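You operate a simulated robot arm through the tools that you are given. There is no shell and no other tool.

You run a simulated two-armed robot. Do the job below in one go: nothing can be reset, and whatever is moved stays where it is left.

## Task
Rub the rust off the long slide plate with the blue rubbing block from the top drawer.
Fine: put the block back and shut the drawer. What is to be rubbed or washed off counts as gone when no trace of it is left.

Only the result counts: the job must be done as asked and must still hold three seconds after the hand-in. Knocking over, shifting, dropping, spilling or breaking anything else fails it.

## Robot
Two 7-joint arms with fingered hands on one trunk that stands fixed in place. Base frame: the origin is at the foot of the trunk, x ahead of it, y to its left, z up; the work surface is at about z = 0.92. Units: m, degrees, N and s.
The left shoulder is at [0.07, 0.172, 1.427], the right one opposite. Payload 5 kg a hand.
Tool frame (each hand has its own): the origin (TCP) lies between the finger pads and is the grasp point; the fingertips stand 0.043 m ahead of it; z points along the fingers, y is the line along which they close. Largest opening 0.144 m; the body of the gripper starts 0.05 m behind the TCP. The gripper is a hand of 5 fingers: y runs from the thumb to the fingers, the wrist lies at [-0.021, -0.124, -0.221] in the tool frame, and closing takes about 1.5 s.
Orientation is that of the tool frame in the base frame, as [roll, pitch, yaw] about the fixed x, y, z axes, in that order (R = Rz(yaw) Ry(pitch) Rx(roll)). With the fingers straight down and the wrist toward the robot, the tool's x, y and z point along [0, 1, 0], [1, 0, 0] and [0, 0, -1] of the base frame.

## Interface
- The arms move only by the tool step_arm. It takes "left_steps", "right_steps" or both (then of equal length, played together; a hand with none holds still); each is a list that holds one entry, the list of rows, each a list of 6 numbers: the shift along the base's x, y, z in m, then the turn, a rotation vector about the base's x, y, z in degrees. In form: [[[tx, ty, tz, rx, ry, rz], ...]]. A call has 1 to 20 rows; each row is the pose to reach, as a shift and turn from the pose commanded when the call began. "left_grip" and "right_grip" are, for a hand that has rows, the opening, from 0 (shut) to 1 (fully open), set as the call begins (left out, the last holds). Each row takes 0.2 s and may step no farther than 0.05 m and 8.6 degrees from the row before; otherwise, or with a gripper value out of range, the whole call is refused. A pose out of reach is approached as far as the arm can. The call stops where the force on the tool passes 50 N (or 10 N more than at its start, if that is more) or the arm is blocked; 0.2 s more then pass. Each finger travels about 0.045 m/s and halts on what it meets, pressing with about 29 N; the grip force reading is that of the motor and also rises with nothing between the fingers. The clock runs only during rows and for 0.2 s after the last one: add rows that repeat a pose to give the fingers time. The reply holds the time, the measured pose of the TCP, the force on the tool along the base axes, the opening and the grip force, in the units named above and with some noise, with the torque about the TCP (base axes, N m) and any sound that the robot's microphone picked up.
- Cameras (640 x 400 px; columns grow to the right, rows downward): "scene" is now at [0.1309, 0.0232, 1.6577]; the picture's right is [0.26, -0.96, 0.00], its down [-0.58, -0.16, -0.80] and it looks along [0.77, 0.21, -0.61] (base axes); focal length 346 px, centre (320, 200). "left" rides on the left gripper at [-0.086, -0.108, -0.168] in its tool frame; the picture's right is [-0.80, -0.28, 0.53], its down [0.54, -0.73, 0.42] and it looks along [0.27, 0.63, 0.73] (tool axes); focal length 275 px, centre (320, 200). "right" rides on the right gripper at [0.086, -0.108, -0.168] in its tool frame; the picture's right is [-0.80, 0.28, -0.53], its down [-0.54, -0.73, 0.42] and it looks along [-0.27, 0.63, 0.73] (tool axes); focal length 275 px, centre (320, 200).
- camera(camera): a new picture of that camera. No time passes.
- slide_trunk(by): slides the trunk up (or, below 0, down) by that many m; the arms and the scene camera ride with it, the base frame stays. It gives what a move gives, with no picture.
- curl_fingers(index, middle, ring, little, thumb_bend, thumb_turn, hand): sets how far each is bent, from 0 (flat) to 100 (curled in); at 30 the hand is open as for a grip, at 70 the pads meet at the TCP. One left out holds its place. A second passes; each finger stops where it meets its share of the squeeze, and holds until it gets a number again. A gripper value or a shape takes the hand back. It gives what a move gives, with no picture; readings hold the bend of each and the force on index, middle, ring, little, thumb and palm. thumb_turn goes from beside the hand (0) to across from the fingers (100), as for a grip.
- grasp_type(shape, hand): the hand has 5 fingers and takes this shape, open, in about a second: jaw (thumb against the fingers, like two jaws); tri (thumb and two fingers); tip (a fingertip pinch); poke (one finger out to press); point (the index stretched); flat (the hand flat); cup (the hand cupped); fist (a fist). The gripper value then closes the fingers along that shape, each until it touches; the sizes above hold for jaw. It gives what a move gives, with no picture.
- head_to(pan, tilt): turns the head with the scene camera to pan (to the left, within 86 degrees either way) and tilt (down, from -29 to 69), counted from straight ahead of the robot. It gives what a move gives.
- pixel_to_xyz(camera, pixels): for up to 12 pixels [column, row] of the newest picture of that camera ("zoom" is the newest enlarged one), the place [x, y, z] in the base frame of the surface seen there, good to about 0.002 m. No time passes.
- inspect(camera, box): a new picture of the part [left, top, right, bottom] of that camera's present view, enlarged. No time passes.
- close_job(): hands the job in; it is judged then, once.

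Leave the grippers open and the arms clear of the work at the hand-in unless told otherwise.

The tools are called after "Request:" as name(argument=value, ...) on one line, values as JSON. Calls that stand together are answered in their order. step_arm: Moves the arms, as the interface text tells. Its arguments: {"type":"object","properties":{"left_steps":{"type":"array","items":{"type":"array","items":{"type":"array","items":{"type":"number"}}}},"left_grip":{"type":"number"},"right_steps":{"type":"array","items":{"type":"array","items":{"type":"array","items":{"type":"number"}}}},"right_grip":{"type":"number"}},"required":[]} The other tools are called the same way: slide_trunk (by) slides the trunk up or down; grasp_type (shape, hand) gives the hand a shape; curl_fingers (index, middle, ring, little, thumb_bend, thumb_turn, hand) moves the fingers one by one; head_to (pan, tilt) turns the head that bears the scene camera; camera (camera) takes a picture; pixel_to_xyz (camera, pixels) gives the place of the surface under pixels of a picture; inspect (camera, box) takes an enlarged picture of a part of a camera's view; close_job () hands the job in.

At the start:

```text
time: 0.0
left_position: [0.5714, 0.5608, 1.382]
left_tool_rot: [180.0, 0.0, 90.1]
left_ft_force: [0.6, -0.2, 1.1]
left_moment: [0.01, -0.01, 0.01]
left_gripper_width: 0.1436
left_finger_force: 0.0
left_shape: jaw
left_bend: [30.0, 30.0, 30.0, 30.0, 30.0, 98.0]
left_finger forces: [0.0, 0.0, 0.0, 0.0, 0.1, 0.1]
right_position: [0.7338, -0.0635, 1.3076]
right_tool_rot: [180.0, 0.0, 90.0]
right_ft_force: [0.9, -0.7, 0.7]
right_moment: [0.03, 0.01, 0.0]
right_gripper_width: 0.1437
right_finger_force: 0.0
right_shape: jaw
right_bend: [30.0, 30.0, 30.0, 30.0, 30.0, 98.0]
right_finger forces: [0.1, 0.0, 0.0, 0.0, 0.1, 0.1]
trunk travel left (down, up): [-0.525, 0.415]
head pan, tilt: [15.2, 37.3]
```

scene: 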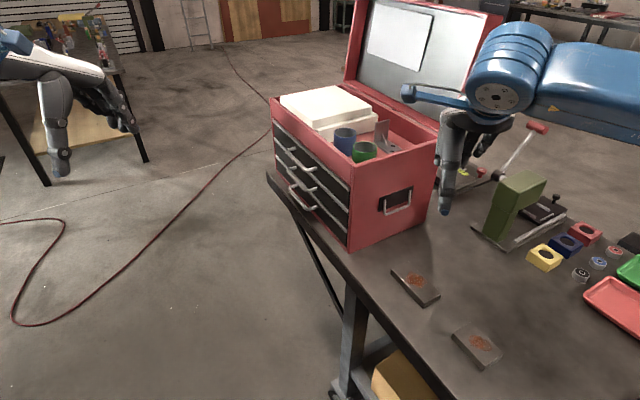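
right: 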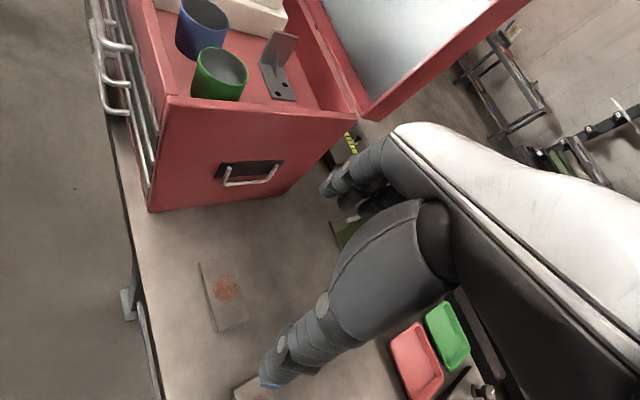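
left: 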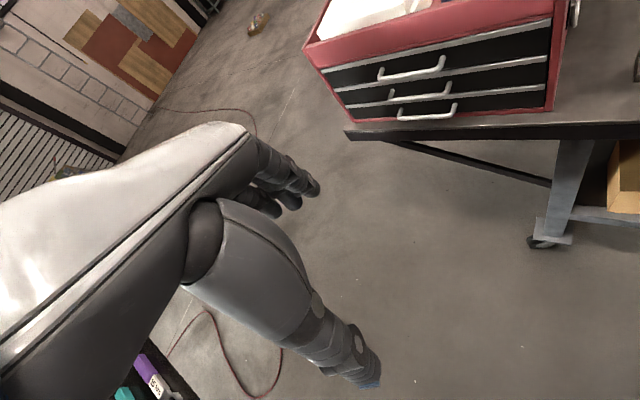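

I see a red tool chest with three drawers facing the robot's left-front side, and two rusty plates on the bench, at about (415,287) and (478,345). I'll take a fresh scene picture and enlarge the chest and the plates.

Request:
inspect(camera="scene", box=[250, 60, 450, 260])

Request:
inspect(camera="scene", box=[370, 240, 530, 390])

Request:
camera(camera="scene")

```text
2.00 times, centred on (350, 160) of scene
```

zoom: 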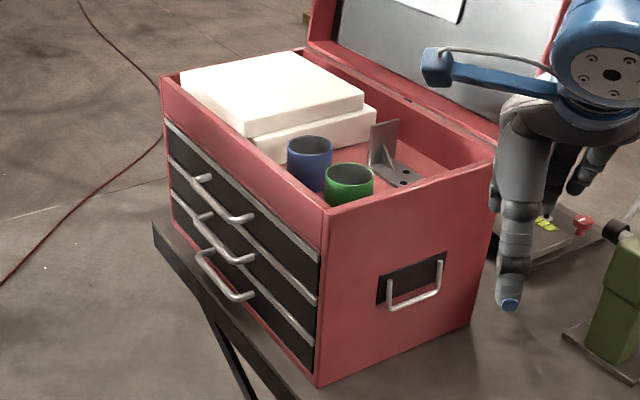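

```text
2.67 times, centred on (450, 315) of scene
```

zoom: 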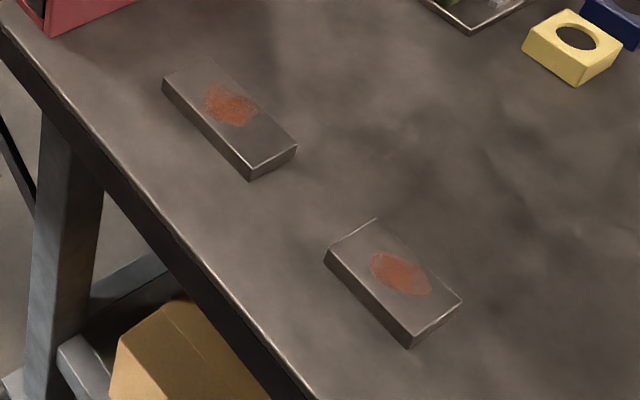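

```text
taken
```

scene: 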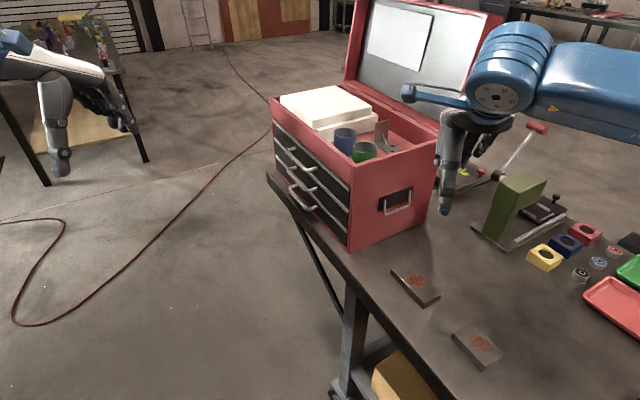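

Two plates: one narrow and long (415,287), one wider (478,345). I'll read their corner positions, plus the points of the drawer handles and the chest.

Request:
pixel_to_xyz(camera="scene", pixels=[[391, 271], [411, 267], [440, 293], [426, 302], [415, 281], [453, 333], [466, 324], [502, 350], [485, 365], [479, 342], [400, 310], [520, 280]])

Request:
inspect(camera="scene", box=[260, 110, 360, 250])

Request:
pixel_to_xyz(camera="scene", pixels=[[270, 98], [352, 167], [436, 140], [348, 252], [276, 170], [289, 149], [313, 169], [301, 160], [308, 190], [320, 206], [288, 185], [415, 220]])

```text
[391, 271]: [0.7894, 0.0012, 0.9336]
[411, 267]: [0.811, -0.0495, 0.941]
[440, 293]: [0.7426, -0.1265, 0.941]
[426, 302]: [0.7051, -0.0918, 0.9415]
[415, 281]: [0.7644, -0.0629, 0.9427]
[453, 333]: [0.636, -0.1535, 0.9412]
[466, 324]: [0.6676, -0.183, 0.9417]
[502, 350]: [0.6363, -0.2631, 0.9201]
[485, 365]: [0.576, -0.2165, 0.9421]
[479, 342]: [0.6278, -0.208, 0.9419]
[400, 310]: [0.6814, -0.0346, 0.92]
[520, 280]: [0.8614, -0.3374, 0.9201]
```

```text
2.86 times, centred on (310, 180) of scene
```

zoom: 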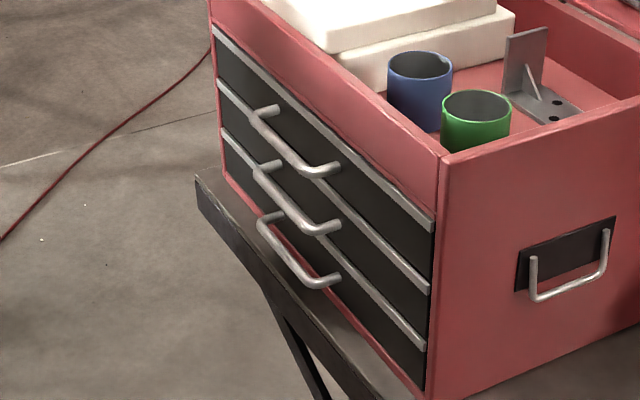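

```text
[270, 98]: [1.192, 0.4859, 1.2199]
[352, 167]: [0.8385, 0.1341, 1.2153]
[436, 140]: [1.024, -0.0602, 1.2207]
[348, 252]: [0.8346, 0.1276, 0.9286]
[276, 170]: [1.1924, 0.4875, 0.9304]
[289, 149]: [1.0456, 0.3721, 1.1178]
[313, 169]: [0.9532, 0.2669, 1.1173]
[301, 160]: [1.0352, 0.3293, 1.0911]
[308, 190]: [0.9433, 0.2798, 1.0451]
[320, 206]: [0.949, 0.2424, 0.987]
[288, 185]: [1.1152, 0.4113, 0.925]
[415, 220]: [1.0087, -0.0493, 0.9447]
```

Plate 1 (415,281) measures about 0.126 x 0.052 m and plate 2 about 0.09 x 0.055 m, so plate 1 is the long one. The chest front is turned 45 degrees, so the drawers pull out along [-0.707, 0.707]. Next I'll measure the top handle in a closer zoom.

Request:
inspect(camera="scene", box=[270, 125, 350, 215])

Request:
camera(camera="left")

```text
4.44 times, centred on (310, 170) of scene
```

zoom: 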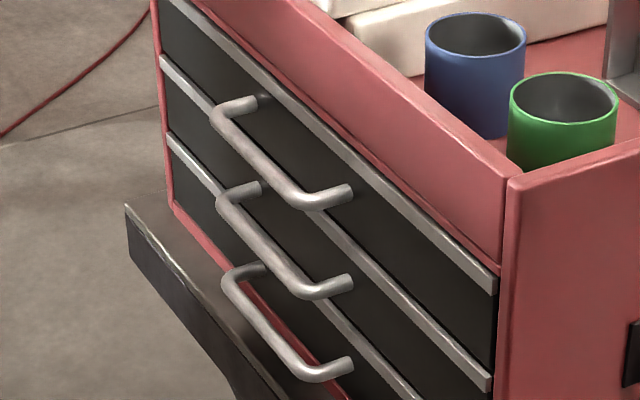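

```text
taken
```

left: 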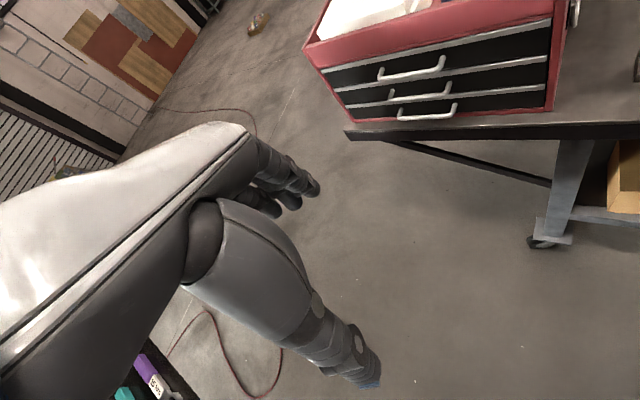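

The handles are clear now. I'll sample points on the top bar, its end posts, the second bar and the black drawer front.

Request:
pixel_to_xyz(camera="zoom", pixels=[[220, 112], [240, 143], [265, 168], [292, 195], [318, 199], [345, 191], [260, 100], [300, 155], [380, 220], [400, 215], [270, 240], [275, 320]])

Request:
pixel_to_xyz(camera="left", pixels=[[382, 73], [412, 75], [440, 68], [420, 97], [428, 117], [547, 22], [322, 70], [440, 48], [548, 60], [415, 65], [470, 60], [340, 92]])

```text
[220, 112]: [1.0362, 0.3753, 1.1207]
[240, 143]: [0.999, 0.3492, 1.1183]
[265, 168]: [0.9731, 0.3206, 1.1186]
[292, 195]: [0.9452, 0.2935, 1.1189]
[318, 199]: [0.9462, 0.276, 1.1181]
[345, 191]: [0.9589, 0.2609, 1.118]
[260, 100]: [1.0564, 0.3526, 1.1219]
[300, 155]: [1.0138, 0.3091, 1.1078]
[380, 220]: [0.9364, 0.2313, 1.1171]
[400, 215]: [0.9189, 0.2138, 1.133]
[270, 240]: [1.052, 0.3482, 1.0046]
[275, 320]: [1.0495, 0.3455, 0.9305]
```

```text
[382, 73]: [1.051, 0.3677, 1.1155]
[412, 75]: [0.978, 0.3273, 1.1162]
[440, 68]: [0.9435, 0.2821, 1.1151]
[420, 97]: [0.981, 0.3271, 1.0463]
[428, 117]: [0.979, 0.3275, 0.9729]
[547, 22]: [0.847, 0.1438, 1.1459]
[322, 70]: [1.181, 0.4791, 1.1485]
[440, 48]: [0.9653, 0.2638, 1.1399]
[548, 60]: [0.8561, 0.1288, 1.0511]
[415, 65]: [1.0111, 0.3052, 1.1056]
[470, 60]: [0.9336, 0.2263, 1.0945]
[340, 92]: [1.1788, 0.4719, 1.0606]
```

The front plane is x - y = 0.705. The top bar sits about 0.033 m in front of it, with its centre near [0.989, 0.331, 1.115]. The second bar is at z = 1.046, about 0.07 m below. First I'll take the right arm clear: back, to the right and up, away from the chest and the plates.

Request:
step_arm(right_steps=[[[-0.02, -0.035, 0.02, 0, 0, 0], [-0.04, -0.07, 0.04, 0, 0, 0], [-0.06, -0.105, 0.06, 0, 0, 0], [-0.08, -0.14, 0.08, 0, 0, 0], [-0.1, -0.175, 0.1, 0, 0, 0], [-0.12, -0.21, 0.12, 0, 0, 0], [-0.14, -0.245, 0.14, 0, 0, 0], [-0.16, -0.28, 0.16, 0, 0, 0], [-0.18, -0.315, 0.18, 0, 0, 0]]])

Request:
camera(camera="scene")

```text
time: 2.0
left_position: [0.569, 0.5586, 1.3831]
left_tool_rot: [179.9, -0.1, 90.1]
left_ft_force: [-0.9, -0.1, 0.7]
left_moment: [-0.01, -0.05, -0.02]
left_gripper_width: 0.1436
left_finger_force: 0.1
left_shape: jaw
left_bend: [30.0, 30.0, 30.0, 30.0, 30.0, 98.0]
left_finger forces: [0.0, 0.0, 0.0, 0.0, 0.0, 0.0]
right_position: [0.5509, -0.3806, 1.4881]
right_tool_rot: [-179.9, 0.0, 90.1]
right_ft_force: [-0.8, -0.8, 0.6]
right_moment: [0.03, -0.03, 0.0]
right_gripper_width: 0.1437
right_finger_force: 0.1
right_shape: jaw
right_bend: [30.0, 30.0, 30.0, 30.0, 30.0, 98.0]
right_finger forces: [0.0, 0.1, 0.1, 0.0, 0.0, 0.1]
trunk travel left (down, up): [-0.525, 0.415]
head pan, tilt: [15.2, 37.3]
```

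```text
taken
```

scene: 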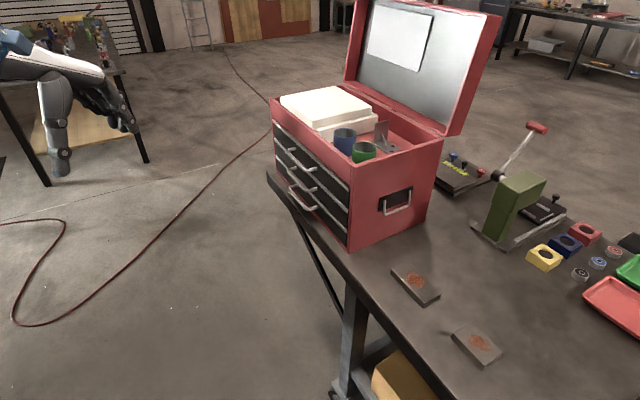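

The right arm is clear and the view of the chest is open. Next I'll turn the left hand 35 degrees to the right about the vertical and narrow its opening to about 0.07 m.

Request:
step_arm(left_steps=[[[0.02, 0, 0, 0, 0, -7], [0.04, 0, 0, 0, 0, -14], [0.06, 0, 0, 0, 0, -21], [0.08, 0, 0, 0, 0, -28], [0.1, 0, 0, 0, 0, -35]]], left_grip=0.5)

```text
time: 3.2
left_position: [0.6734, 0.5604, 1.3806]
left_tool_rot: [-179.9, 0.1, 54.9]
left_ft_force: [0.2, -0.9, 0.3]
left_moment: [-0.02, 0.04, -0.04]
left_gripper_width: 0.0725
left_finger_force: 0.0
left_shape: jaw
left_bend: [74.0, 45.0, 42.0, 40.0, 70.0, 100.0]
left_finger forces: [0.0, 0.0, 0.0, 0.0, 0.1, 0.0]
right_position: [0.5552, -0.3786, 1.4867]
right_tool_rot: [-180.0, 0.0, 90.0]
right_ft_force: [0.9, -0.2, 0.0]
right_moment: [0.04, 0.04, -0.03]
right_gripper_width: 0.1439
right_finger_force: 0.1
right_shape: jaw
right_bend: [30.0, 30.0, 30.0, 30.0, 30.0, 98.0]
right_finger forces: [0.0, 0.1, 0.0, 0.1, 0.0, 0.0]
trunk travel left (down, up): [-0.525, 0.415]
head pan, tilt: [15.2, 37.3]
```

The hand is turned and the opening reads 0.0725 m. Next I'll tip the fingers up about the tool's x axis by 75 degrees so they point toward the drawer fronts, 15 degrees below level.

Request:
step_arm(left_steps=[[[0, 0, 0, -4.3, -6.14, 0], [0, 0, 0, -8.6, -12.28, 0], [0, 0, 0, -12.9, -18.42, 0], [0, 0, 0, -17.2, -24.56, 0], [0, 0, 0, -21.5, -30.7, 0], [0, 0, 0, -25.8, -36.84, 0], [0, 0, 0, -30.1, -42.98, 0], [0, 0, 0, -34.4, -49.12, 0], [0, 0, 0, -38.7, -55.26, 0], [0, 0, 0, -43.0, -61.4, 0], [0, 0, 0, -43.0, -61.4, 0]]])

Request:
camera(camera="scene")

Request:
camera(camera="left")

```text
time: 5.6
left_position: [0.6703, 0.5599, 1.3815]
left_tool_rot: [105.0, 0.0, 54.9]
left_ft_force: [-0.7, -0.6, 0.1]
left_moment: [0.0, -0.01, 0.0]
left_gripper_width: 0.0724
left_finger_force: 0.1
left_shape: jaw
left_bend: [74.0, 45.0, 42.0, 40.0, 70.0, 100.0]
left_finger forces: [0.0, 0.1, 0.0, 0.1, 0.0, 0.1]
right_position: [0.552, -0.3782, 1.4876]
right_tool_rot: [180.0, 0.0, 90.0]
right_ft_force: [-0.1, -0.2, -0.3]
right_moment: [0.0, -0.02, -0.01]
right_gripper_width: 0.1439
right_finger_force: 0.1
right_shape: jaw
right_bend: [30.0, 30.0, 30.0, 30.0, 30.0, 98.0]
right_finger forces: [0.0, 0.0, 0.0, 0.1, 0.1, 0.1]
trunk travel left (down, up): [-0.525, 0.415]
head pan, tilt: [15.2, 37.3]
```

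```text
taken
```

scene: 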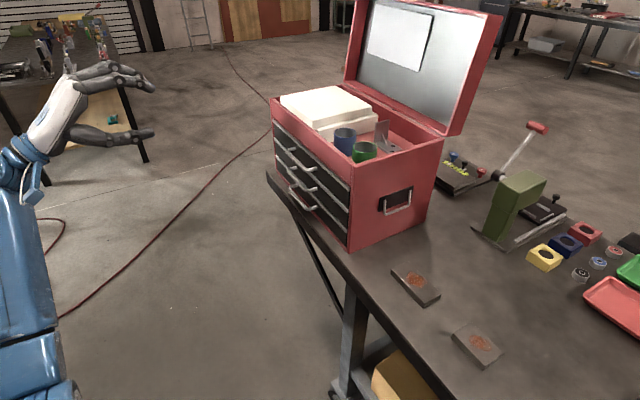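

```text
taken
```

left: 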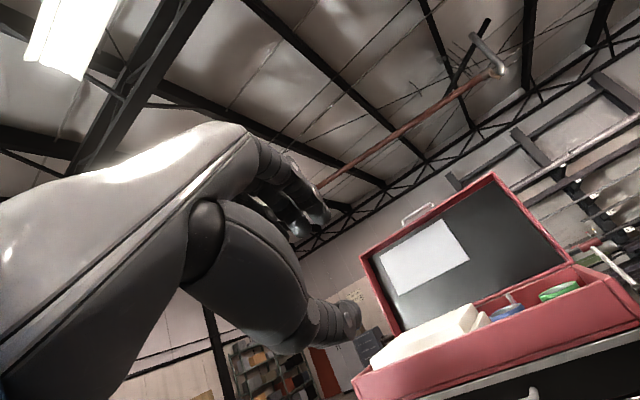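

The hand now points toward the chest, fingers above and thumb below. I'll enlarge the hand to check its shape.

Request:
inspect(camera="scene", box=[0, 40, 180, 180])

```text
2.86 times, centred on (90, 110) of scene
```

zoom: 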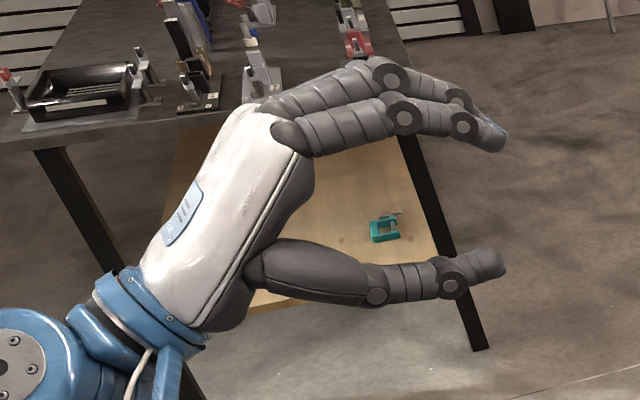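

The fingers arch above and the thumb lies below. I'll read the places of the fingertip, thumb tip and knuckles to know the hand's true outline.

Request:
pixel_to_xyz(camera="zoom", pixels=[[497, 140], [500, 265], [462, 127], [452, 278], [405, 115], [392, 75], [460, 97], [490, 115], [300, 140], [270, 120], [372, 297], [210, 330]])

```text
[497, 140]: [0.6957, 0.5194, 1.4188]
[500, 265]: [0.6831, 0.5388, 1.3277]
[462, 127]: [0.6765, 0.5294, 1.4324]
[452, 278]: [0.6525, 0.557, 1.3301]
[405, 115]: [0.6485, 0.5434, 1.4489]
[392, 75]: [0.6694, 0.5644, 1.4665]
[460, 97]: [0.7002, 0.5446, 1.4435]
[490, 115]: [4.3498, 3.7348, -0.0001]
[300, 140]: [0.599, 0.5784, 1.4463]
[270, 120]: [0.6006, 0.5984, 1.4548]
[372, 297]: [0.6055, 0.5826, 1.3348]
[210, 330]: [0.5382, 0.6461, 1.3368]
```

At this opening the finger outlines reach about ±0.048 m from the tool axis. Before lowering the trunk I'll check where the left bench stands relative to the left arm.

Request:
pixel_to_xyz(camera="scene", pixels=[[122, 75], [45, 184], [145, 160], [5, 80], [20, 75], [100, 150], [267, 172], [330, 250], [30, 330], [20, 250], [40, 385], [115, 120]])

```text
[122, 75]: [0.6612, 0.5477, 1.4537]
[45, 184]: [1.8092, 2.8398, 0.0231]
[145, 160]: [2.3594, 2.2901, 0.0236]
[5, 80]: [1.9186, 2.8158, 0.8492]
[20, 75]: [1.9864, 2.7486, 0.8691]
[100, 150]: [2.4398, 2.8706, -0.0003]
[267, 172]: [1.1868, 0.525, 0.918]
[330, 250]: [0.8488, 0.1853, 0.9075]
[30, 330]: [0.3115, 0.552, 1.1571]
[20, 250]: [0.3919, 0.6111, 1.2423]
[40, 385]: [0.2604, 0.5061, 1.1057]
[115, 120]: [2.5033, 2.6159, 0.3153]
```

The left bench is over 2 m away, but the robot's own bench edge runs along x - y = 0.664. Before lowering the trunk I need to be sure the right elbow stays above the bench, so I'll turn the head to the right.

Request:
head_to(pan=-35, tilt=50)

Request:
camera(camera="scene")

```text
time: 6.8
left_position: [0.6721, 0.5597, 1.3828]
left_tool_rot: [105.1, 0.0, 55.0]
left_ft_force: [0.0, -0.4, -0.4]
left_moment: [0.01, -0.05, -0.03]
left_gripper_width: 0.0724
left_finger_force: 0.1
left_shape: jaw
left_bend: [74.0, 45.0, 42.0, 40.0, 70.0, 100.0]
left_finger forces: [0.0, 0.0, 0.1, 0.0, 0.0, 0.1]
right_position: [0.5537, -0.3793, 1.4881]
right_tool_rot: [180.0, 0.0, 90.0]
right_ft_force: [-0.4, -0.1, 0.7]
right_moment: [0.02, -0.02, 0.0]
right_gripper_width: 0.1436
right_finger_force: 0.1
right_shape: jaw
right_bend: [30.0, 30.0, 30.0, 30.0, 30.0, 98.0]
right_finger forces: [0.0, 0.0, 0.0, 0.1, 0.1, 0.0]
trunk travel left (down, up): [-0.525, 0.415]
head pan, tilt: [-35.0, 50.0]
```

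```text
taken
```

scene: 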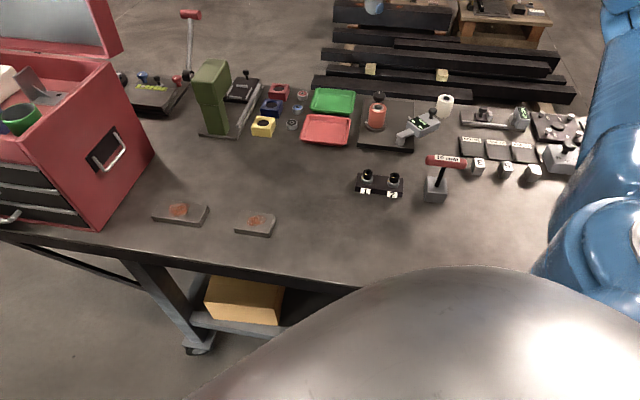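

The bench runs on to the right under the right arm, with many small things at about (380–590, 100–190). I'll read how low the right elbow hangs.

Request:
head_to(pan=-65, tilt=45)

Request:
camera(camera="scene")

```text
time: 7.7
left_position: [0.6704, 0.5604, 1.3825]
left_tool_rot: [105.0, 0.0, 55.1]
left_ft_force: [-0.1, -0.6, 0.2]
left_moment: [0.04, -0.01, -0.02]
left_gripper_width: 0.0723
left_finger_force: 0.1
left_shape: jaw
left_bend: [74.0, 45.0, 42.0, 40.0, 70.0, 100.0]
left_finger forces: [0.0, 0.1, 0.1, 0.0, 0.0, 0.0]
right_position: [0.5532, -0.379, 1.488]
right_tool_rot: [-180.0, 0.0, 90.0]
right_ft_force: [-0.1, -0.5, -0.1]
right_moment: [0.0, 0.02, 0.0]
right_gripper_width: 0.1436
right_finger_force: 0.1
right_shape: jaw
right_bend: [30.0, 30.0, 30.0, 30.0, 30.0, 98.0]
right_finger forces: [0.1, 0.0, 0.0, 0.0, 0.0, 0.0]
trunk travel left (down, up): [-0.525, 0.415]
head pan, tilt: [-65.0, 45.0]
```

```text
taken
```

scene: 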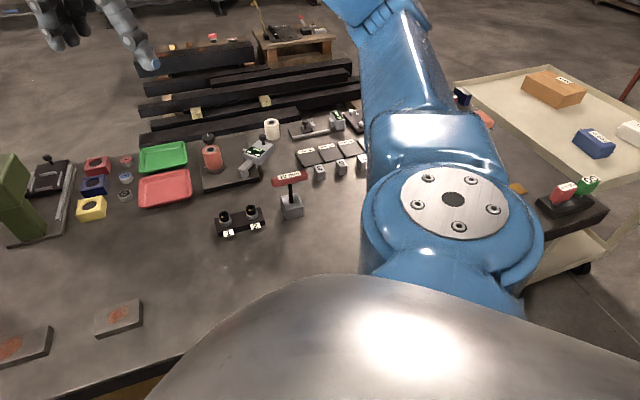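

Request:
pixel_to_xyz(camera="scene", pixels=[[453, 199], [520, 250], [440, 140], [400, 60], [375, 20], [380, 180], [538, 235], [240, 220], [290, 180], [575, 200], [270, 290], [40, 40]])

```text
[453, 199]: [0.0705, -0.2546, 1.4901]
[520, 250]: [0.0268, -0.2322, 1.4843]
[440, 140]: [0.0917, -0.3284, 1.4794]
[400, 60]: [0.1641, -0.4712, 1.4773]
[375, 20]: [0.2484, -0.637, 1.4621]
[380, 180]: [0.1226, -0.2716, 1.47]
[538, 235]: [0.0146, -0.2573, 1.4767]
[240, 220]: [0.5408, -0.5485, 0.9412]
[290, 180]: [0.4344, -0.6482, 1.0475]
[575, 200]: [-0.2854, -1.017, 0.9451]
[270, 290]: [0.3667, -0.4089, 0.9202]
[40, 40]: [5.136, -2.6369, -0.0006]
```

The right elbow sits high (top about z = 1.46), so lowering by 0.25 m keeps it and the right hand well above the bench. I'll lower the trunk 0.25 m so the left shoulder comes closer to the handle's height.

Request:
slide_trunk(by=-0.25)

Request:
head_to(pan=20, tilt=25)

Request:
camera(camera="scene")

```text
time: 10.3
left_position: [0.6725, 0.5612, 1.131]
left_tool_rot: [105.0, 0.0, 54.9]
left_ft_force: [0.0, -0.2, 0.7]
left_moment: [-0.03, 0.0, -0.01]
left_gripper_width: 0.0723
left_finger_force: 0.1
left_shape: jaw
left_bend: [74.0, 45.0, 42.0, 40.0, 70.0, 100.0]
left_finger forces: [0.0, 0.0, 0.0, 0.0, 0.1, 0.1]
right_position: [0.553, -0.3779, 1.2373]
right_tool_rot: [-179.9, -0.1, 90.1]
right_ft_force: [-0.7, -0.7, -0.6]
right_moment: [0.02, -0.01, -0.04]
right_gripper_width: 0.1435
right_finger_force: 0.1
right_shape: jaw
right_bend: [30.0, 30.0, 30.0, 30.0, 30.0, 98.0]
right_finger forces: [0.1, 0.0, 0.0, 0.0, 0.0, 0.0]
trunk travel left (down, up): [-0.275, 0.665]
head pan, tilt: [-65.0, 45.0]
```

```text
time: 11.9
left_position: [0.6723, 0.5603, 1.132]
left_tool_rot: [105.1, 0.0, 55.1]
left_ft_force: [0.0, 0.4, 0.1]
left_moment: [0.01, -0.03, 0.03]
left_gripper_width: 0.0723
left_finger_force: 0.1
left_shape: jaw
left_bend: [74.0, 45.0, 42.0, 40.0, 70.0, 100.0]
left_finger forces: [0.0, 0.1, 0.0, 0.0, 0.0, 0.1]
right_position: [0.5527, -0.3787, 1.2383]
right_tool_rot: [180.0, 0.0, 90.1]
right_ft_force: [0.2, -0.2, -0.3]
right_moment: [0.01, -0.01, -0.02]
right_gripper_width: 0.1438
right_finger_force: 0.1
right_shape: jaw
right_bend: [30.0, 30.0, 30.0, 30.0, 30.0, 98.0]
right_finger forces: [0.0, 0.0, 0.1, 0.0, 0.0, 0.0]
trunk travel left (down, up): [-0.275, 0.665]
head pan, tilt: [20.0, 25.0]
```

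```text
taken
```

scene: 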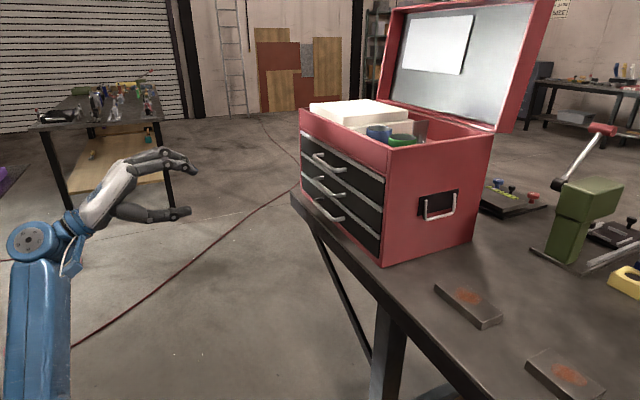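

Now the view is level with the drawers. I'll enlarge the handles and re-measure the top bar from here.

Request:
inspect(camera="scene", box=[290, 130, 390, 240])

Request:
pixel_to_xyz(camera="scene", pixels=[[316, 157], [322, 161], [330, 166], [338, 170], [322, 185], [330, 191], [325, 211], [350, 165], [360, 150], [375, 190]])

```text
3.64 times, centred on (340, 185) of scene
```

zoom: 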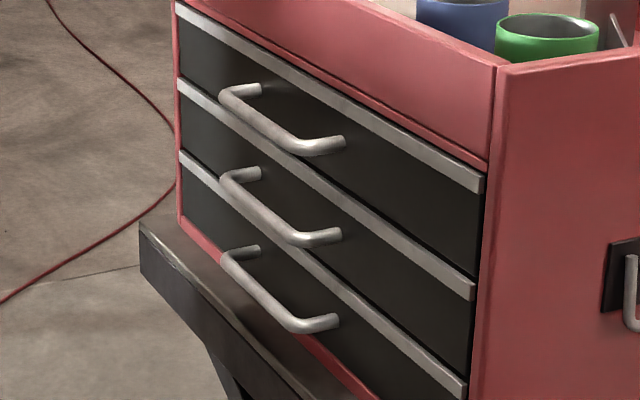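

```text
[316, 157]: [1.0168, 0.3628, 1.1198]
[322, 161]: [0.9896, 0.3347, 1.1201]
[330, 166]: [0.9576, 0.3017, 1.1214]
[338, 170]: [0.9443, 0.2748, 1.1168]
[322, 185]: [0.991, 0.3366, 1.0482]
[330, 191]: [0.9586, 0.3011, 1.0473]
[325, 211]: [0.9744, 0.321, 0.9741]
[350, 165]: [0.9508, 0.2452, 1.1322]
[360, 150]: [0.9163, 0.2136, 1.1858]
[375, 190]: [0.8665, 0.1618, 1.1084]
```

The bar's top is at z = 1.120, so its centre is near 1.115. I'll move the left hand to a waiting place about 0.10 m in front of the bar and narrow the opening to about 0.055 m.

Request:
step_arm(left_steps=[[[0.033, -0.021, -0.0015, 0, 0, 0], [0.066, -0.042, -0.003, 0, 0, 0], [0.099, -0.063, -0.0045, 0, 0, 0], [0.132, -0.084, -0.006, 0, 0, 0], [0.165, -0.105, -0.0075, 0, 0, 0], [0.198, -0.126, -0.009, 0, 0, 0], [0.23, -0.147, -0.01, 0, 0, 0], [0.23, -0.147, -0.01, 0, 0, 0]]], left_grip=0.38)

Request:
camera(camera="scene")

Request:
camera(camera="left")

```text
time: 13.7
left_position: [0.9021, 0.4153, 1.1229]
left_tool_rot: [105.0, 0.0, 55.1]
left_ft_force: [-0.5, -0.5, 0.2]
left_moment: [-0.02, 0.05, -0.03]
left_gripper_width: 0.0552
left_finger_force: 0.0
left_shape: jaw
left_bend: [74.0, 50.0, 47.0, 44.0, 73.0, 100.0]
left_finger forces: [0.0, 0.0, 0.2, 0.0, 0.0, 0.1]
right_position: [0.5526, -0.3773, 1.2395]
right_tool_rot: [180.0, 0.0, 90.0]
right_ft_force: [-0.3, 0.7, 0.0]
right_moment: [-0.02, 0.0, -0.02]
right_gripper_width: 0.1436
right_finger_force: 0.0
right_shape: jaw
right_bend: [30.0, 30.0, 30.0, 30.0, 30.0, 98.0]
right_finger forces: [0.1, 0.0, 0.0, 0.1, 0.0, 0.1]
trunk travel left (down, up): [-0.275, 0.665]
head pan, tilt: [20.0, 25.0]
```

```text
taken
```

scene: 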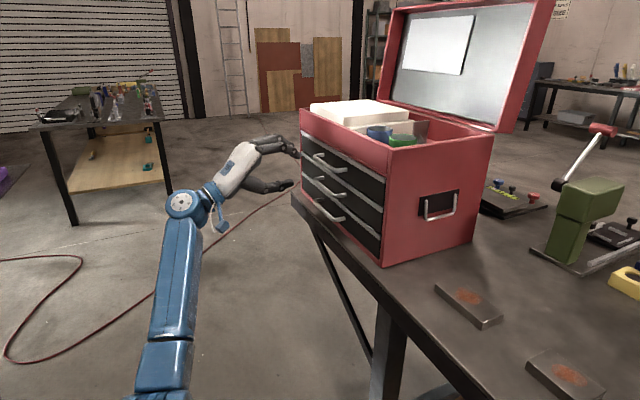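

```text
taken
```

left: 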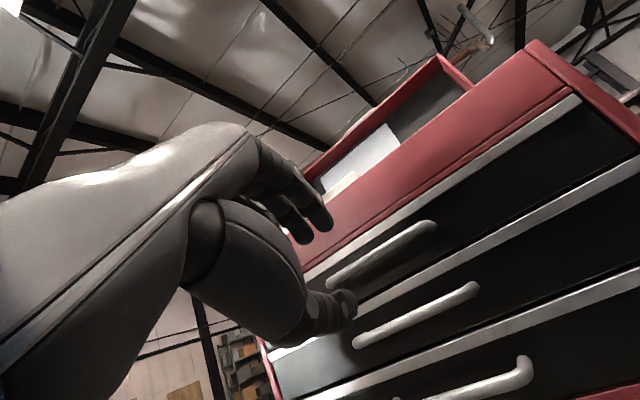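

The hand stands level with the top handle, fingers above and thumb below it. I'll go in by about 60 % and look again.

Request:
step_arm(left_steps=[[[0.013, -0.016, -0.001, 0, 0, 0], [0.026, -0.031, -0.002, 0, 0, 0], [0.04, -0.047, -0.003, 0, 0, 0], [0.04, -0.047, -0.003, 0, 0, 0]]])

Request:
inspect(camera="scene", box=[210, 110, 370, 230])

Request:
camera(camera="left")

```text
time: 14.7
left_position: [0.942, 0.3688, 1.1197]
left_tool_rot: [105.0, 0.0, 55.0]
left_ft_force: [-0.3, 0.9, 0.2]
left_moment: [0.03, -0.03, 0.05]
left_gripper_width: 0.0552
left_finger_force: 0.0
left_shape: jaw
left_bend: [74.0, 50.0, 47.0, 44.0, 73.0, 100.0]
left_finger forces: [0.0, 0.0, 0.1, 0.0, 0.0, 0.1]
right_position: [0.5521, -0.3779, 1.239]
right_tool_rot: [180.0, 0.0, 90.1]
right_ft_force: [-1.2, 0.0, 0.1]
right_moment: [-0.03, -0.03, 0.02]
right_gripper_width: 0.1439
right_finger_force: 0.0
right_shape: jaw
right_bend: [30.0, 30.0, 30.0, 30.0, 30.0, 98.0]
right_finger forces: [0.0, 0.1, 0.0, 0.1, 0.1, 0.0]
trunk travel left (down, up): [-0.275, 0.665]
head pan, tilt: [20.0, 25.0]
```

```text
3.33 times, centred on (290, 170) of scene
```

zoom: 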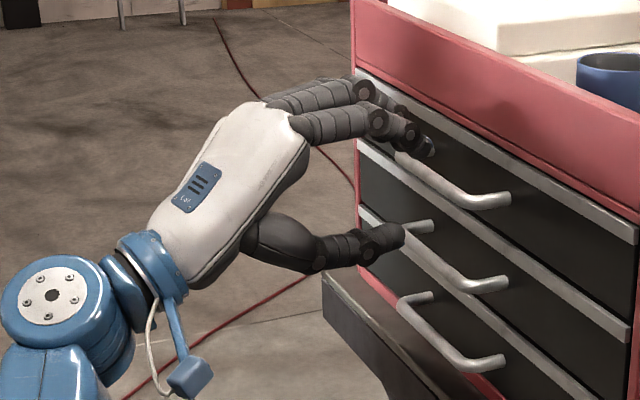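

```text
taken
```

left: 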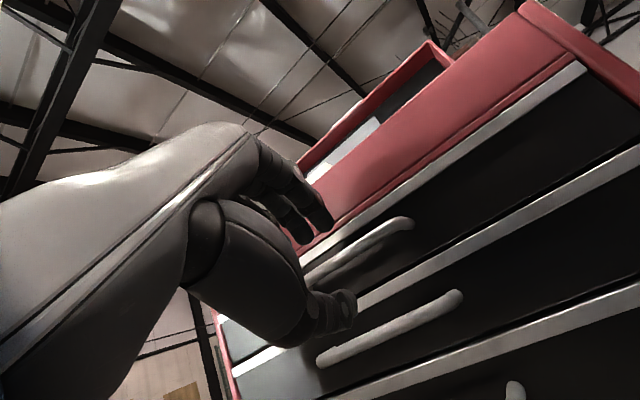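

The index tip shows at zoom (428,145), near the far end of the top bar. I'll measure the fingertips and the bar to see the lateral offset.

Request:
pixel_to_xyz(camera="zoom", pixels=[[428, 148], [412, 135], [398, 234], [378, 120], [365, 92], [402, 105], [370, 255], [450, 192], [470, 203], [430, 175], [410, 225], [495, 198]])

Request:
pixel_to_xyz(camera="left", pixels=[[325, 222], [300, 238], [345, 305], [330, 265], [380, 228], [405, 220], [350, 345], [290, 205]])

```text
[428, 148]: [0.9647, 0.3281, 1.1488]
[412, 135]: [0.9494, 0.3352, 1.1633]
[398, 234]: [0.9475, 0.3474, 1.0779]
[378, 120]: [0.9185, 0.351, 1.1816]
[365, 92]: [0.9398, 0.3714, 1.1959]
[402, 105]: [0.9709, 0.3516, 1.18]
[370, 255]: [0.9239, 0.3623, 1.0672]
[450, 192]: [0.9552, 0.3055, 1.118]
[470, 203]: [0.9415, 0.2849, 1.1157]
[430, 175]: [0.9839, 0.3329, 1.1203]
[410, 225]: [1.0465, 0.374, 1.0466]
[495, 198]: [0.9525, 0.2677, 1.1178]
```

```text
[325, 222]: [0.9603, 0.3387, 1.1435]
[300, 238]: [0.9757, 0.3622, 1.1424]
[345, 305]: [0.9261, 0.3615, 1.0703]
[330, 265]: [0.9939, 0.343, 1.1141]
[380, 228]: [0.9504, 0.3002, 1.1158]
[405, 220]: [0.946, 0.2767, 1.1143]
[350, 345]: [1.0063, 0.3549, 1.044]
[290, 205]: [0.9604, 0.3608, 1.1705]
```

The index tip is 0.017 m on the near side of the bar's middle, so the little finger would meet the far post. The thumb also reaches in less than the fingers. I'll turn the hand 10 degrees more to square it with the drawer, level it by 10 degrees, and shift 0.018 m toward the near end.

Request:
step_arm(left_steps=[[[-0.0065, -0.0065, 0, -3.2, -3.85, -5], [-0.013, -0.013, 0, -6.4, -7.7, -10], [-0.013, -0.013, 0, -6.4, -7.7, -10]]])

Request:
inspect(camera="scene", box=[210, 110, 370, 230])

```text
time: 15.5
left_position: [0.9281, 0.3529, 1.1182]
left_tool_rot: [95.1, 0.0, 44.9]
left_ft_force: [-0.8, -1.3, 0.5]
left_moment: [0.01, -0.04, 0.02]
left_gripper_width: 0.0551
left_finger_force: 0.1
left_shape: jaw
left_bend: [74.0, 50.0, 47.0, 44.0, 73.0, 100.0]
left_finger forces: [0.0, 0.1, 0.0, 0.0, 0.1, 0.1]
right_position: [0.5526, -0.3794, 1.2383]
right_tool_rot: [180.0, 0.0, 90.0]
right_ft_force: [-0.4, 0.4, 0.3]
right_moment: [-0.01, -0.02, -0.03]
right_gripper_width: 0.1438
right_finger_force: 0.1
right_shape: jaw
right_bend: [30.0, 30.0, 30.0, 30.0, 30.0, 98.0]
right_finger forces: [0.0, 0.0, 0.1, 0.1, 0.0, 0.0]
trunk travel left (down, up): [-0.275, 0.665]
head pan, tilt: [20.0, 25.0]
```

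```text
3.33 times, centred on (290, 170) of scene
```

zoom: 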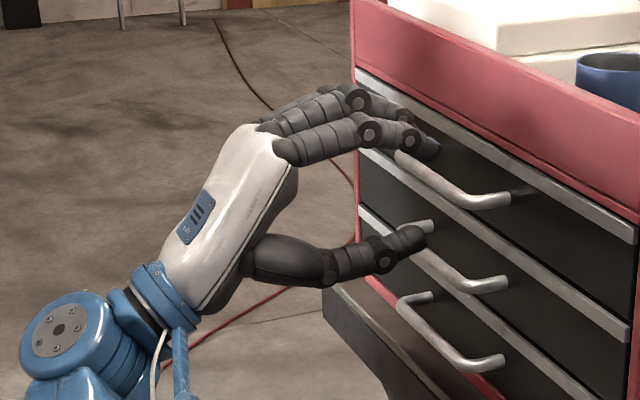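

The hand is now square to the drawer (rot [95, 0, 45]). I'll go in 0.04 m along the drawer's direction in small rows.

Request:
step_arm(left_steps=[[[0.007, -0.007, 0, 0, 0, 0], [0.014, -0.014, 0, 0, 0, 0], [0.021, -0.021, 0, 0, 0, 0], [0.028, -0.028, 0, 0, 0, 0], [0.028, -0.028, 0, 0, 0, 0]]])

Request:
inspect(camera="scene", box=[230, 110, 370, 220])

Request:
camera(camera="left")

```text
time: 16.7
left_position: [0.9558, 0.3257, 1.1201]
left_tool_rot: [95.1, 0.0, 45.1]
left_ft_force: [0.7, 0.5, -0.2]
left_moment: [0.0, 0.03, -0.04]
left_gripper_width: 0.0552
left_finger_force: 0.0
left_shape: jaw
left_bend: [74.0, 50.0, 47.0, 44.0, 73.0, 100.0]
left_finger forces: [0.0, 0.0, 0.0, 0.0, 0.1, 0.0]
right_position: [0.5518, -0.3788, 1.2378]
right_tool_rot: [179.9, 0.0, 89.9]
right_ft_force: [0.6, -0.6, -0.4]
right_moment: [-0.01, 0.0, 0.05]
right_gripper_width: 0.1444
right_finger_force: 0.1
right_shape: jaw
right_bend: [30.0, 30.0, 30.0, 30.0, 30.0, 98.0]
right_finger forces: [0.0, 0.0, 0.0, 0.1, 0.0, 0.0]
trunk travel left (down, up): [-0.275, 0.665]
head pan, tilt: [20.0, 25.0]
```

```text
3.64 times, centred on (300, 165) of scene
```

zoom: 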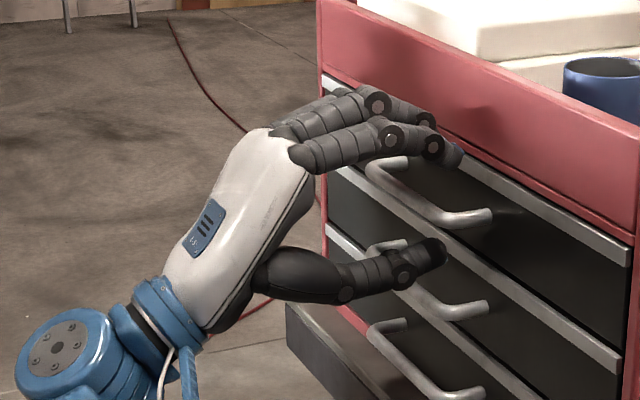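

```text
taken
```

left: 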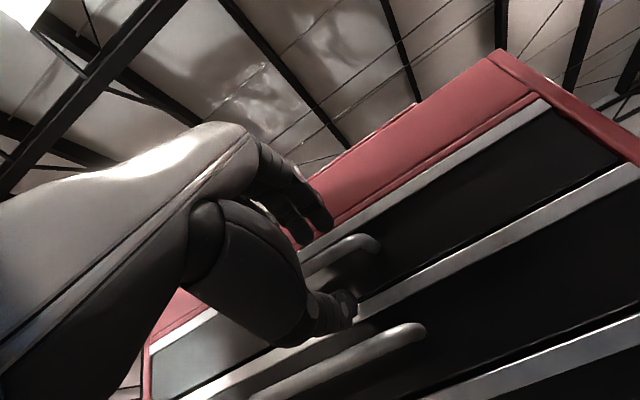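

The top bar now lies between the fingers above and the thumb below, with no contact force. I'll close the hand on it, holding still.

Request:
step_arm(left_steps=[[[0, 0, 0, 0, 0, 0], [0, 0, 0, 0, 0, 0], [0, 0, 0, 0, 0, 0], [0, 0, 0, 0, 0, 0], [0, 0, 0, 0, 0, 0], [0, 0, 0, 0, 0, 0], [0, 0, 0, 0, 0, 0]]], left_grip=0.0)

Request:
inspect(camera="scene", box=[230, 110, 370, 220])

```text
time: 18.3
left_position: [0.9571, 0.3249, 1.1191]
left_tool_rot: [95.1, 0.0, 45.0]
left_ft_force: [2.7, -1.3, -1.2]
left_moment: [0.18, -0.18, 0.22]
left_gripper_width: 0.0022
left_finger_force: 28.8
left_shape: jaw
left_bend: [70.0, 70.0, 70.0, 70.0, 73.0, 100.0]
left_finger forces: [13.3, 4.5, 2.4, 4.3, 24.8, 0.0]
right_position: [0.5524, -0.3793, 1.2372]
right_tool_rot: [179.9, 0.0, 90.0]
right_ft_force: [0.7, 1.0, -0.4]
right_moment: [-0.02, 0.02, -0.01]
right_gripper_width: 0.144
right_finger_force: 0.0
right_shape: jaw
right_bend: [30.0, 30.0, 30.0, 30.0, 30.0, 98.0]
right_finger forces: [0.0, 0.0, 0.1, 0.0, 0.0, 0.0]
trunk travel left (down, up): [-0.275, 0.665]
head pan, tilt: [20.0, 25.0]
```

```text
3.64 times, centred on (300, 165) of scene
```

zoom: 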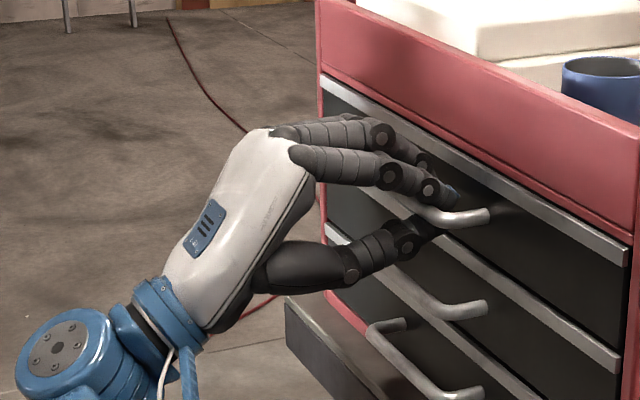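

The hand has closed (opening 0.002 m, forces on all the fingers), so the fingers probably meet behind the bar. I'll pull outward slowly, 0.03 m first, and check the force.

Request:
step_arm(left_steps=[[[-0.007, 0.007, 0, 0, 0, 0], [-0.014, 0.014, 0, 0, 0, 0], [-0.021, 0.021, 0, 0, 0, 0], [-0.021, 0.021, 0, 0, 0, 0]]])

Request:
inspect(camera="scene", box=[230, 110, 370, 220])

```text
time: 19.3
left_position: [0.9358, 0.3462, 1.1186]
left_tool_rot: [95.2, 0.0, 45.0]
left_ft_force: [-1.3, -1.6, -4.4]
left_moment: [0.2, -0.07, 0.14]
left_gripper_width: 0.0025
left_finger_force: 28.6
left_shape: jaw
left_bend: [70.0, 70.0, 70.0, 70.0, 73.0, 100.0]
left_finger forces: [12.3, 4.2, 2.4, 4.2, 25.8, 0.0]
right_position: [0.5523, -0.3782, 1.237]
right_tool_rot: [179.9, 0.0, 90.0]
right_ft_force: [-0.8, -0.3, 0.7]
right_moment: [0.01, 0.01, -0.01]
right_gripper_width: 0.1437
right_finger_force: 0.1
right_shape: jaw
right_bend: [30.0, 30.0, 30.0, 30.0, 30.0, 98.0]
right_finger forces: [0.0, 0.0, 0.0, 0.0, 0.0, 0.0]
trunk travel left (down, up): [-0.275, 0.665]
head pan, tilt: [20.0, 25.0]
```

```text
3.64 times, centred on (300, 165) of scene
```

zoom: 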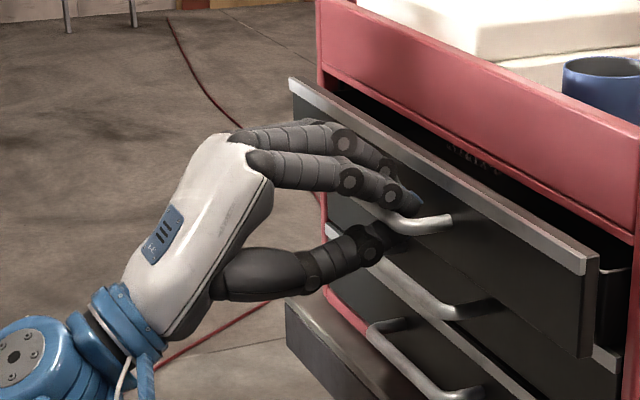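

The top drawer is coming out with little force. I'll pull 0.13 m more along the same direction.

Request:
step_arm(left_steps=[[[-0.012, 0.012, 0, 0, 0, 0], [-0.024, 0.024, 0, 0, 0, 0], [-0.036, 0.036, 0, 0, 0, 0], [-0.048, 0.048, 0, 0, 0, 0], [-0.06, 0.06, 0, 0, 0, 0], [-0.072, 0.072, 0, 0, 0, 0], [-0.084, 0.084, 0, 0, 0, 0], [-0.092, 0.092, 0, 0, 0, 0], [-0.092, 0.092, 0, 0, 0, 0]]])

Request:
camera(camera="scene")

```text
time: 21.3
left_position: [0.8442, 0.4392, 1.1192]
left_tool_rot: [95.1, 0.0, 45.0]
left_ft_force: [-1.1, -1.9, -3.3]
left_moment: [0.21, -0.1, 0.09]
left_gripper_width: 0.0024
left_finger_force: 28.9
left_shape: jaw
left_bend: [70.0, 70.0, 70.0, 70.0, 73.0, 100.0]
left_finger forces: [12.6, 4.1, 2.5, 3.8, 25.1, 0.0]
right_position: [0.554, -0.3785, 1.2372]
right_tool_rot: [-180.0, 0.0, 90.0]
right_ft_force: [0.1, 0.5, 0.0]
right_moment: [0.01, -0.03, -0.01]
right_gripper_width: 0.1441
right_finger_force: 0.1
right_shape: jaw
right_bend: [30.0, 30.0, 30.0, 30.0, 30.0, 98.0]
right_finger forces: [0.0, 0.0, 0.0, 0.1, 0.0, 0.0]
trunk travel left (down, up): [-0.275, 0.665]
head pan, tilt: [20.0, 25.0]
```

```text
taken
```

scene: 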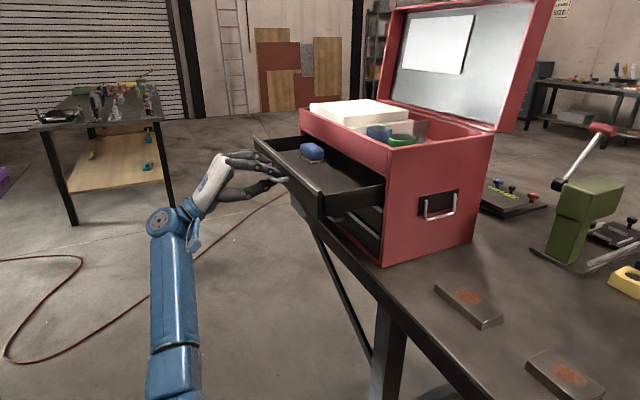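

The drawer is about 0.16 m open, and a blue block shows inside at (312,152). I'll enlarge it.

Request:
inspect(camera="scene", box=[240, 110, 400, 220])

Request:
pixel_to_xyz(camera="scene", pixels=[[312, 148], [304, 145], [320, 147], [313, 156], [303, 153], [322, 155], [312, 160], [300, 170], [340, 180], [255, 138], [320, 195], [384, 180]])

```text
3.64 times, centred on (320, 165) of scene
```

zoom: 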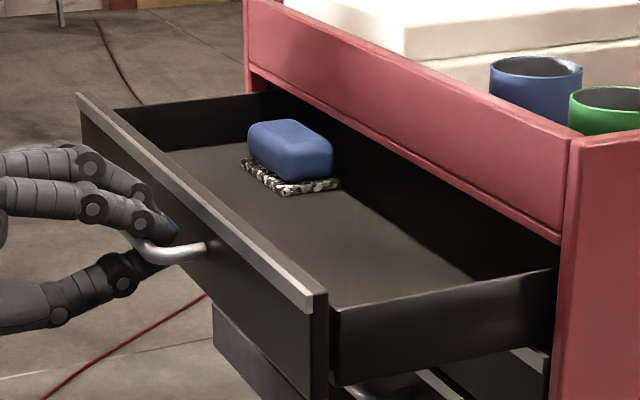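

```text
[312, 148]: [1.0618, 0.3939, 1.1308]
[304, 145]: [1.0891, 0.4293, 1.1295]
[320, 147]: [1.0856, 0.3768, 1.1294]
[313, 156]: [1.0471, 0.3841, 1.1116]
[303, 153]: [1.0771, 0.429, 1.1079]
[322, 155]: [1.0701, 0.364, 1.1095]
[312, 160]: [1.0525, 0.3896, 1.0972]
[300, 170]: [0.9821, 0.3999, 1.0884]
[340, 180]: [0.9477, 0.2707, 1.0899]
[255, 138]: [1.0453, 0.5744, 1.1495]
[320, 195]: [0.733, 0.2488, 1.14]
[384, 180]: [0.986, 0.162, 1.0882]
```

The block has a blue body (top at z = 1.131) on a grey gritty pad, and the drawer floor is at z = 1.089. It still lies close to the chest's front panel, so I'll pull the drawer a further 0.045 m, gently, watching for its stop.

Request:
step_arm(left_steps=[[[-0.006, 0.006, 0, 0, 0, 0], [-0.012, 0.012, 0, 0, 0, 0], [-0.018, 0.018, 0, 0, 0, 0], [-0.024, 0.024, 0, 0, 0, 0], [-0.03, 0.03, 0, 0, 0, 0], [-0.032, 0.032, 0, 0, 0, 0]]])

Request:
inspect(camera="scene", box=[230, 110, 400, 220])

```text
time: 22.7
left_position: [0.8108, 0.4699, 1.1193]
left_tool_rot: [95.1, 0.0, 45.0]
left_ft_force: [-1.3, -2.2, -3.3]
left_moment: [0.2, -0.1, 0.14]
left_gripper_width: 0.0028
left_finger_force: 29.0
left_shape: jaw
left_bend: [70.0, 70.0, 70.0, 70.0, 73.0, 100.0]
left_finger forces: [12.7, 4.1, 2.5, 3.8, 25.1, 0.0]
right_position: [0.5533, -0.3788, 1.2372]
right_tool_rot: [180.0, 0.0, 90.0]
right_ft_force: [0.2, 0.1, 0.3]
right_moment: [-0.02, 0.01, 0.02]
right_gripper_width: 0.1435
right_finger_force: 0.0
right_shape: jaw
right_bend: [30.0, 30.0, 30.0, 30.0, 30.0, 98.0]
right_finger forces: [0.1, 0.0, 0.0, 0.0, 0.1, 0.0]
trunk travel left (down, up): [-0.275, 0.665]
head pan, tilt: [20.0, 25.0]
```

```text
3.64 times, centred on (315, 165) of scene
```

zoom: 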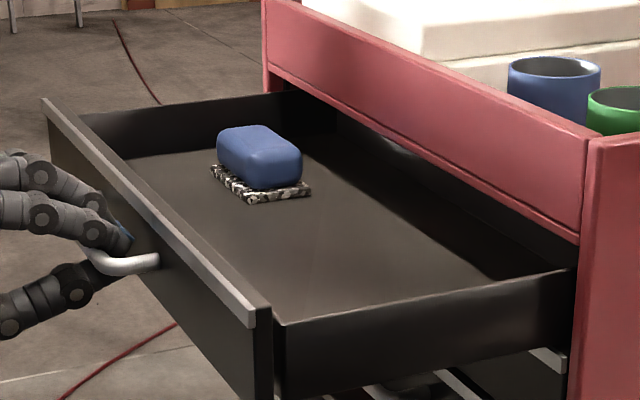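

The drawer is now about 0.207 m open and still runs freely. I'll stop pulling here, measure the block and the drawer, and then open the hand to let go of the bar.

Request:
pixel_to_xyz(camera="zoom", pixels=[[235, 130], [260, 150], [290, 150], [258, 127], [212, 168], [250, 198], [310, 190], [298, 165], [220, 150], [262, 185], [205, 215], [400, 240]])

Request:
step_arm(left_steps=[[[0, 0, 0, 0, 0, 0], [0, 0, 0, 0, 0, 0], [0, 0, 0, 0, 0, 0], [0, 0, 0, 0, 0, 0], [0, 0, 0, 0, 0, 0], [0, 0, 0, 0, 0, 0], [0, 0, 0, 0, 0, 0]]], left_grip=0.42)

```text
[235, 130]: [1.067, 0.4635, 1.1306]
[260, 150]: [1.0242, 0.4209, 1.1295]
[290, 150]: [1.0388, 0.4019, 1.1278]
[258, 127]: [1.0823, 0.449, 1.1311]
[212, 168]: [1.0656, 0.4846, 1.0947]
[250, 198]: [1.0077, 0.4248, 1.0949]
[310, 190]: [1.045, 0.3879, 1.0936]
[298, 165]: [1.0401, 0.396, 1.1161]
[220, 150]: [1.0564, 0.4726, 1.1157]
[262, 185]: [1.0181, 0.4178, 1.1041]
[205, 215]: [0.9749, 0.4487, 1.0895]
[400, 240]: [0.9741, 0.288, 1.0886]
```

```text
time: 24.3
left_position: [0.8126, 0.4707, 1.1186]
left_tool_rot: [95.1, 0.0, 45.0]
left_ft_force: [1.2, 1.3, 0.1]
left_moment: [-0.03, 0.02, 0.02]
left_gripper_width: 0.06
left_finger_force: 0.0
left_shape: jaw
left_bend: [74.0, 48.0, 46.0, 43.0, 72.0, 100.0]
left_finger forces: [0.0, 0.1, 0.0, 0.0, 0.0, 0.0]
right_position: [0.5529, -0.3795, 1.2385]
right_tool_rot: [-180.0, 0.0, 90.1]
right_ft_force: [-0.4, 0.1, 0.4]
right_moment: [-0.02, -0.01, -0.01]
right_gripper_width: 0.1437
right_finger_force: 0.1
right_shape: jaw
right_bend: [30.0, 30.0, 30.0, 30.0, 30.0, 98.0]
right_finger forces: [0.1, 0.1, 0.0, 0.1, 0.0, 0.0]
trunk travel left (down, up): [-0.275, 0.665]
head pan, tilt: [20.0, 25.0]
```

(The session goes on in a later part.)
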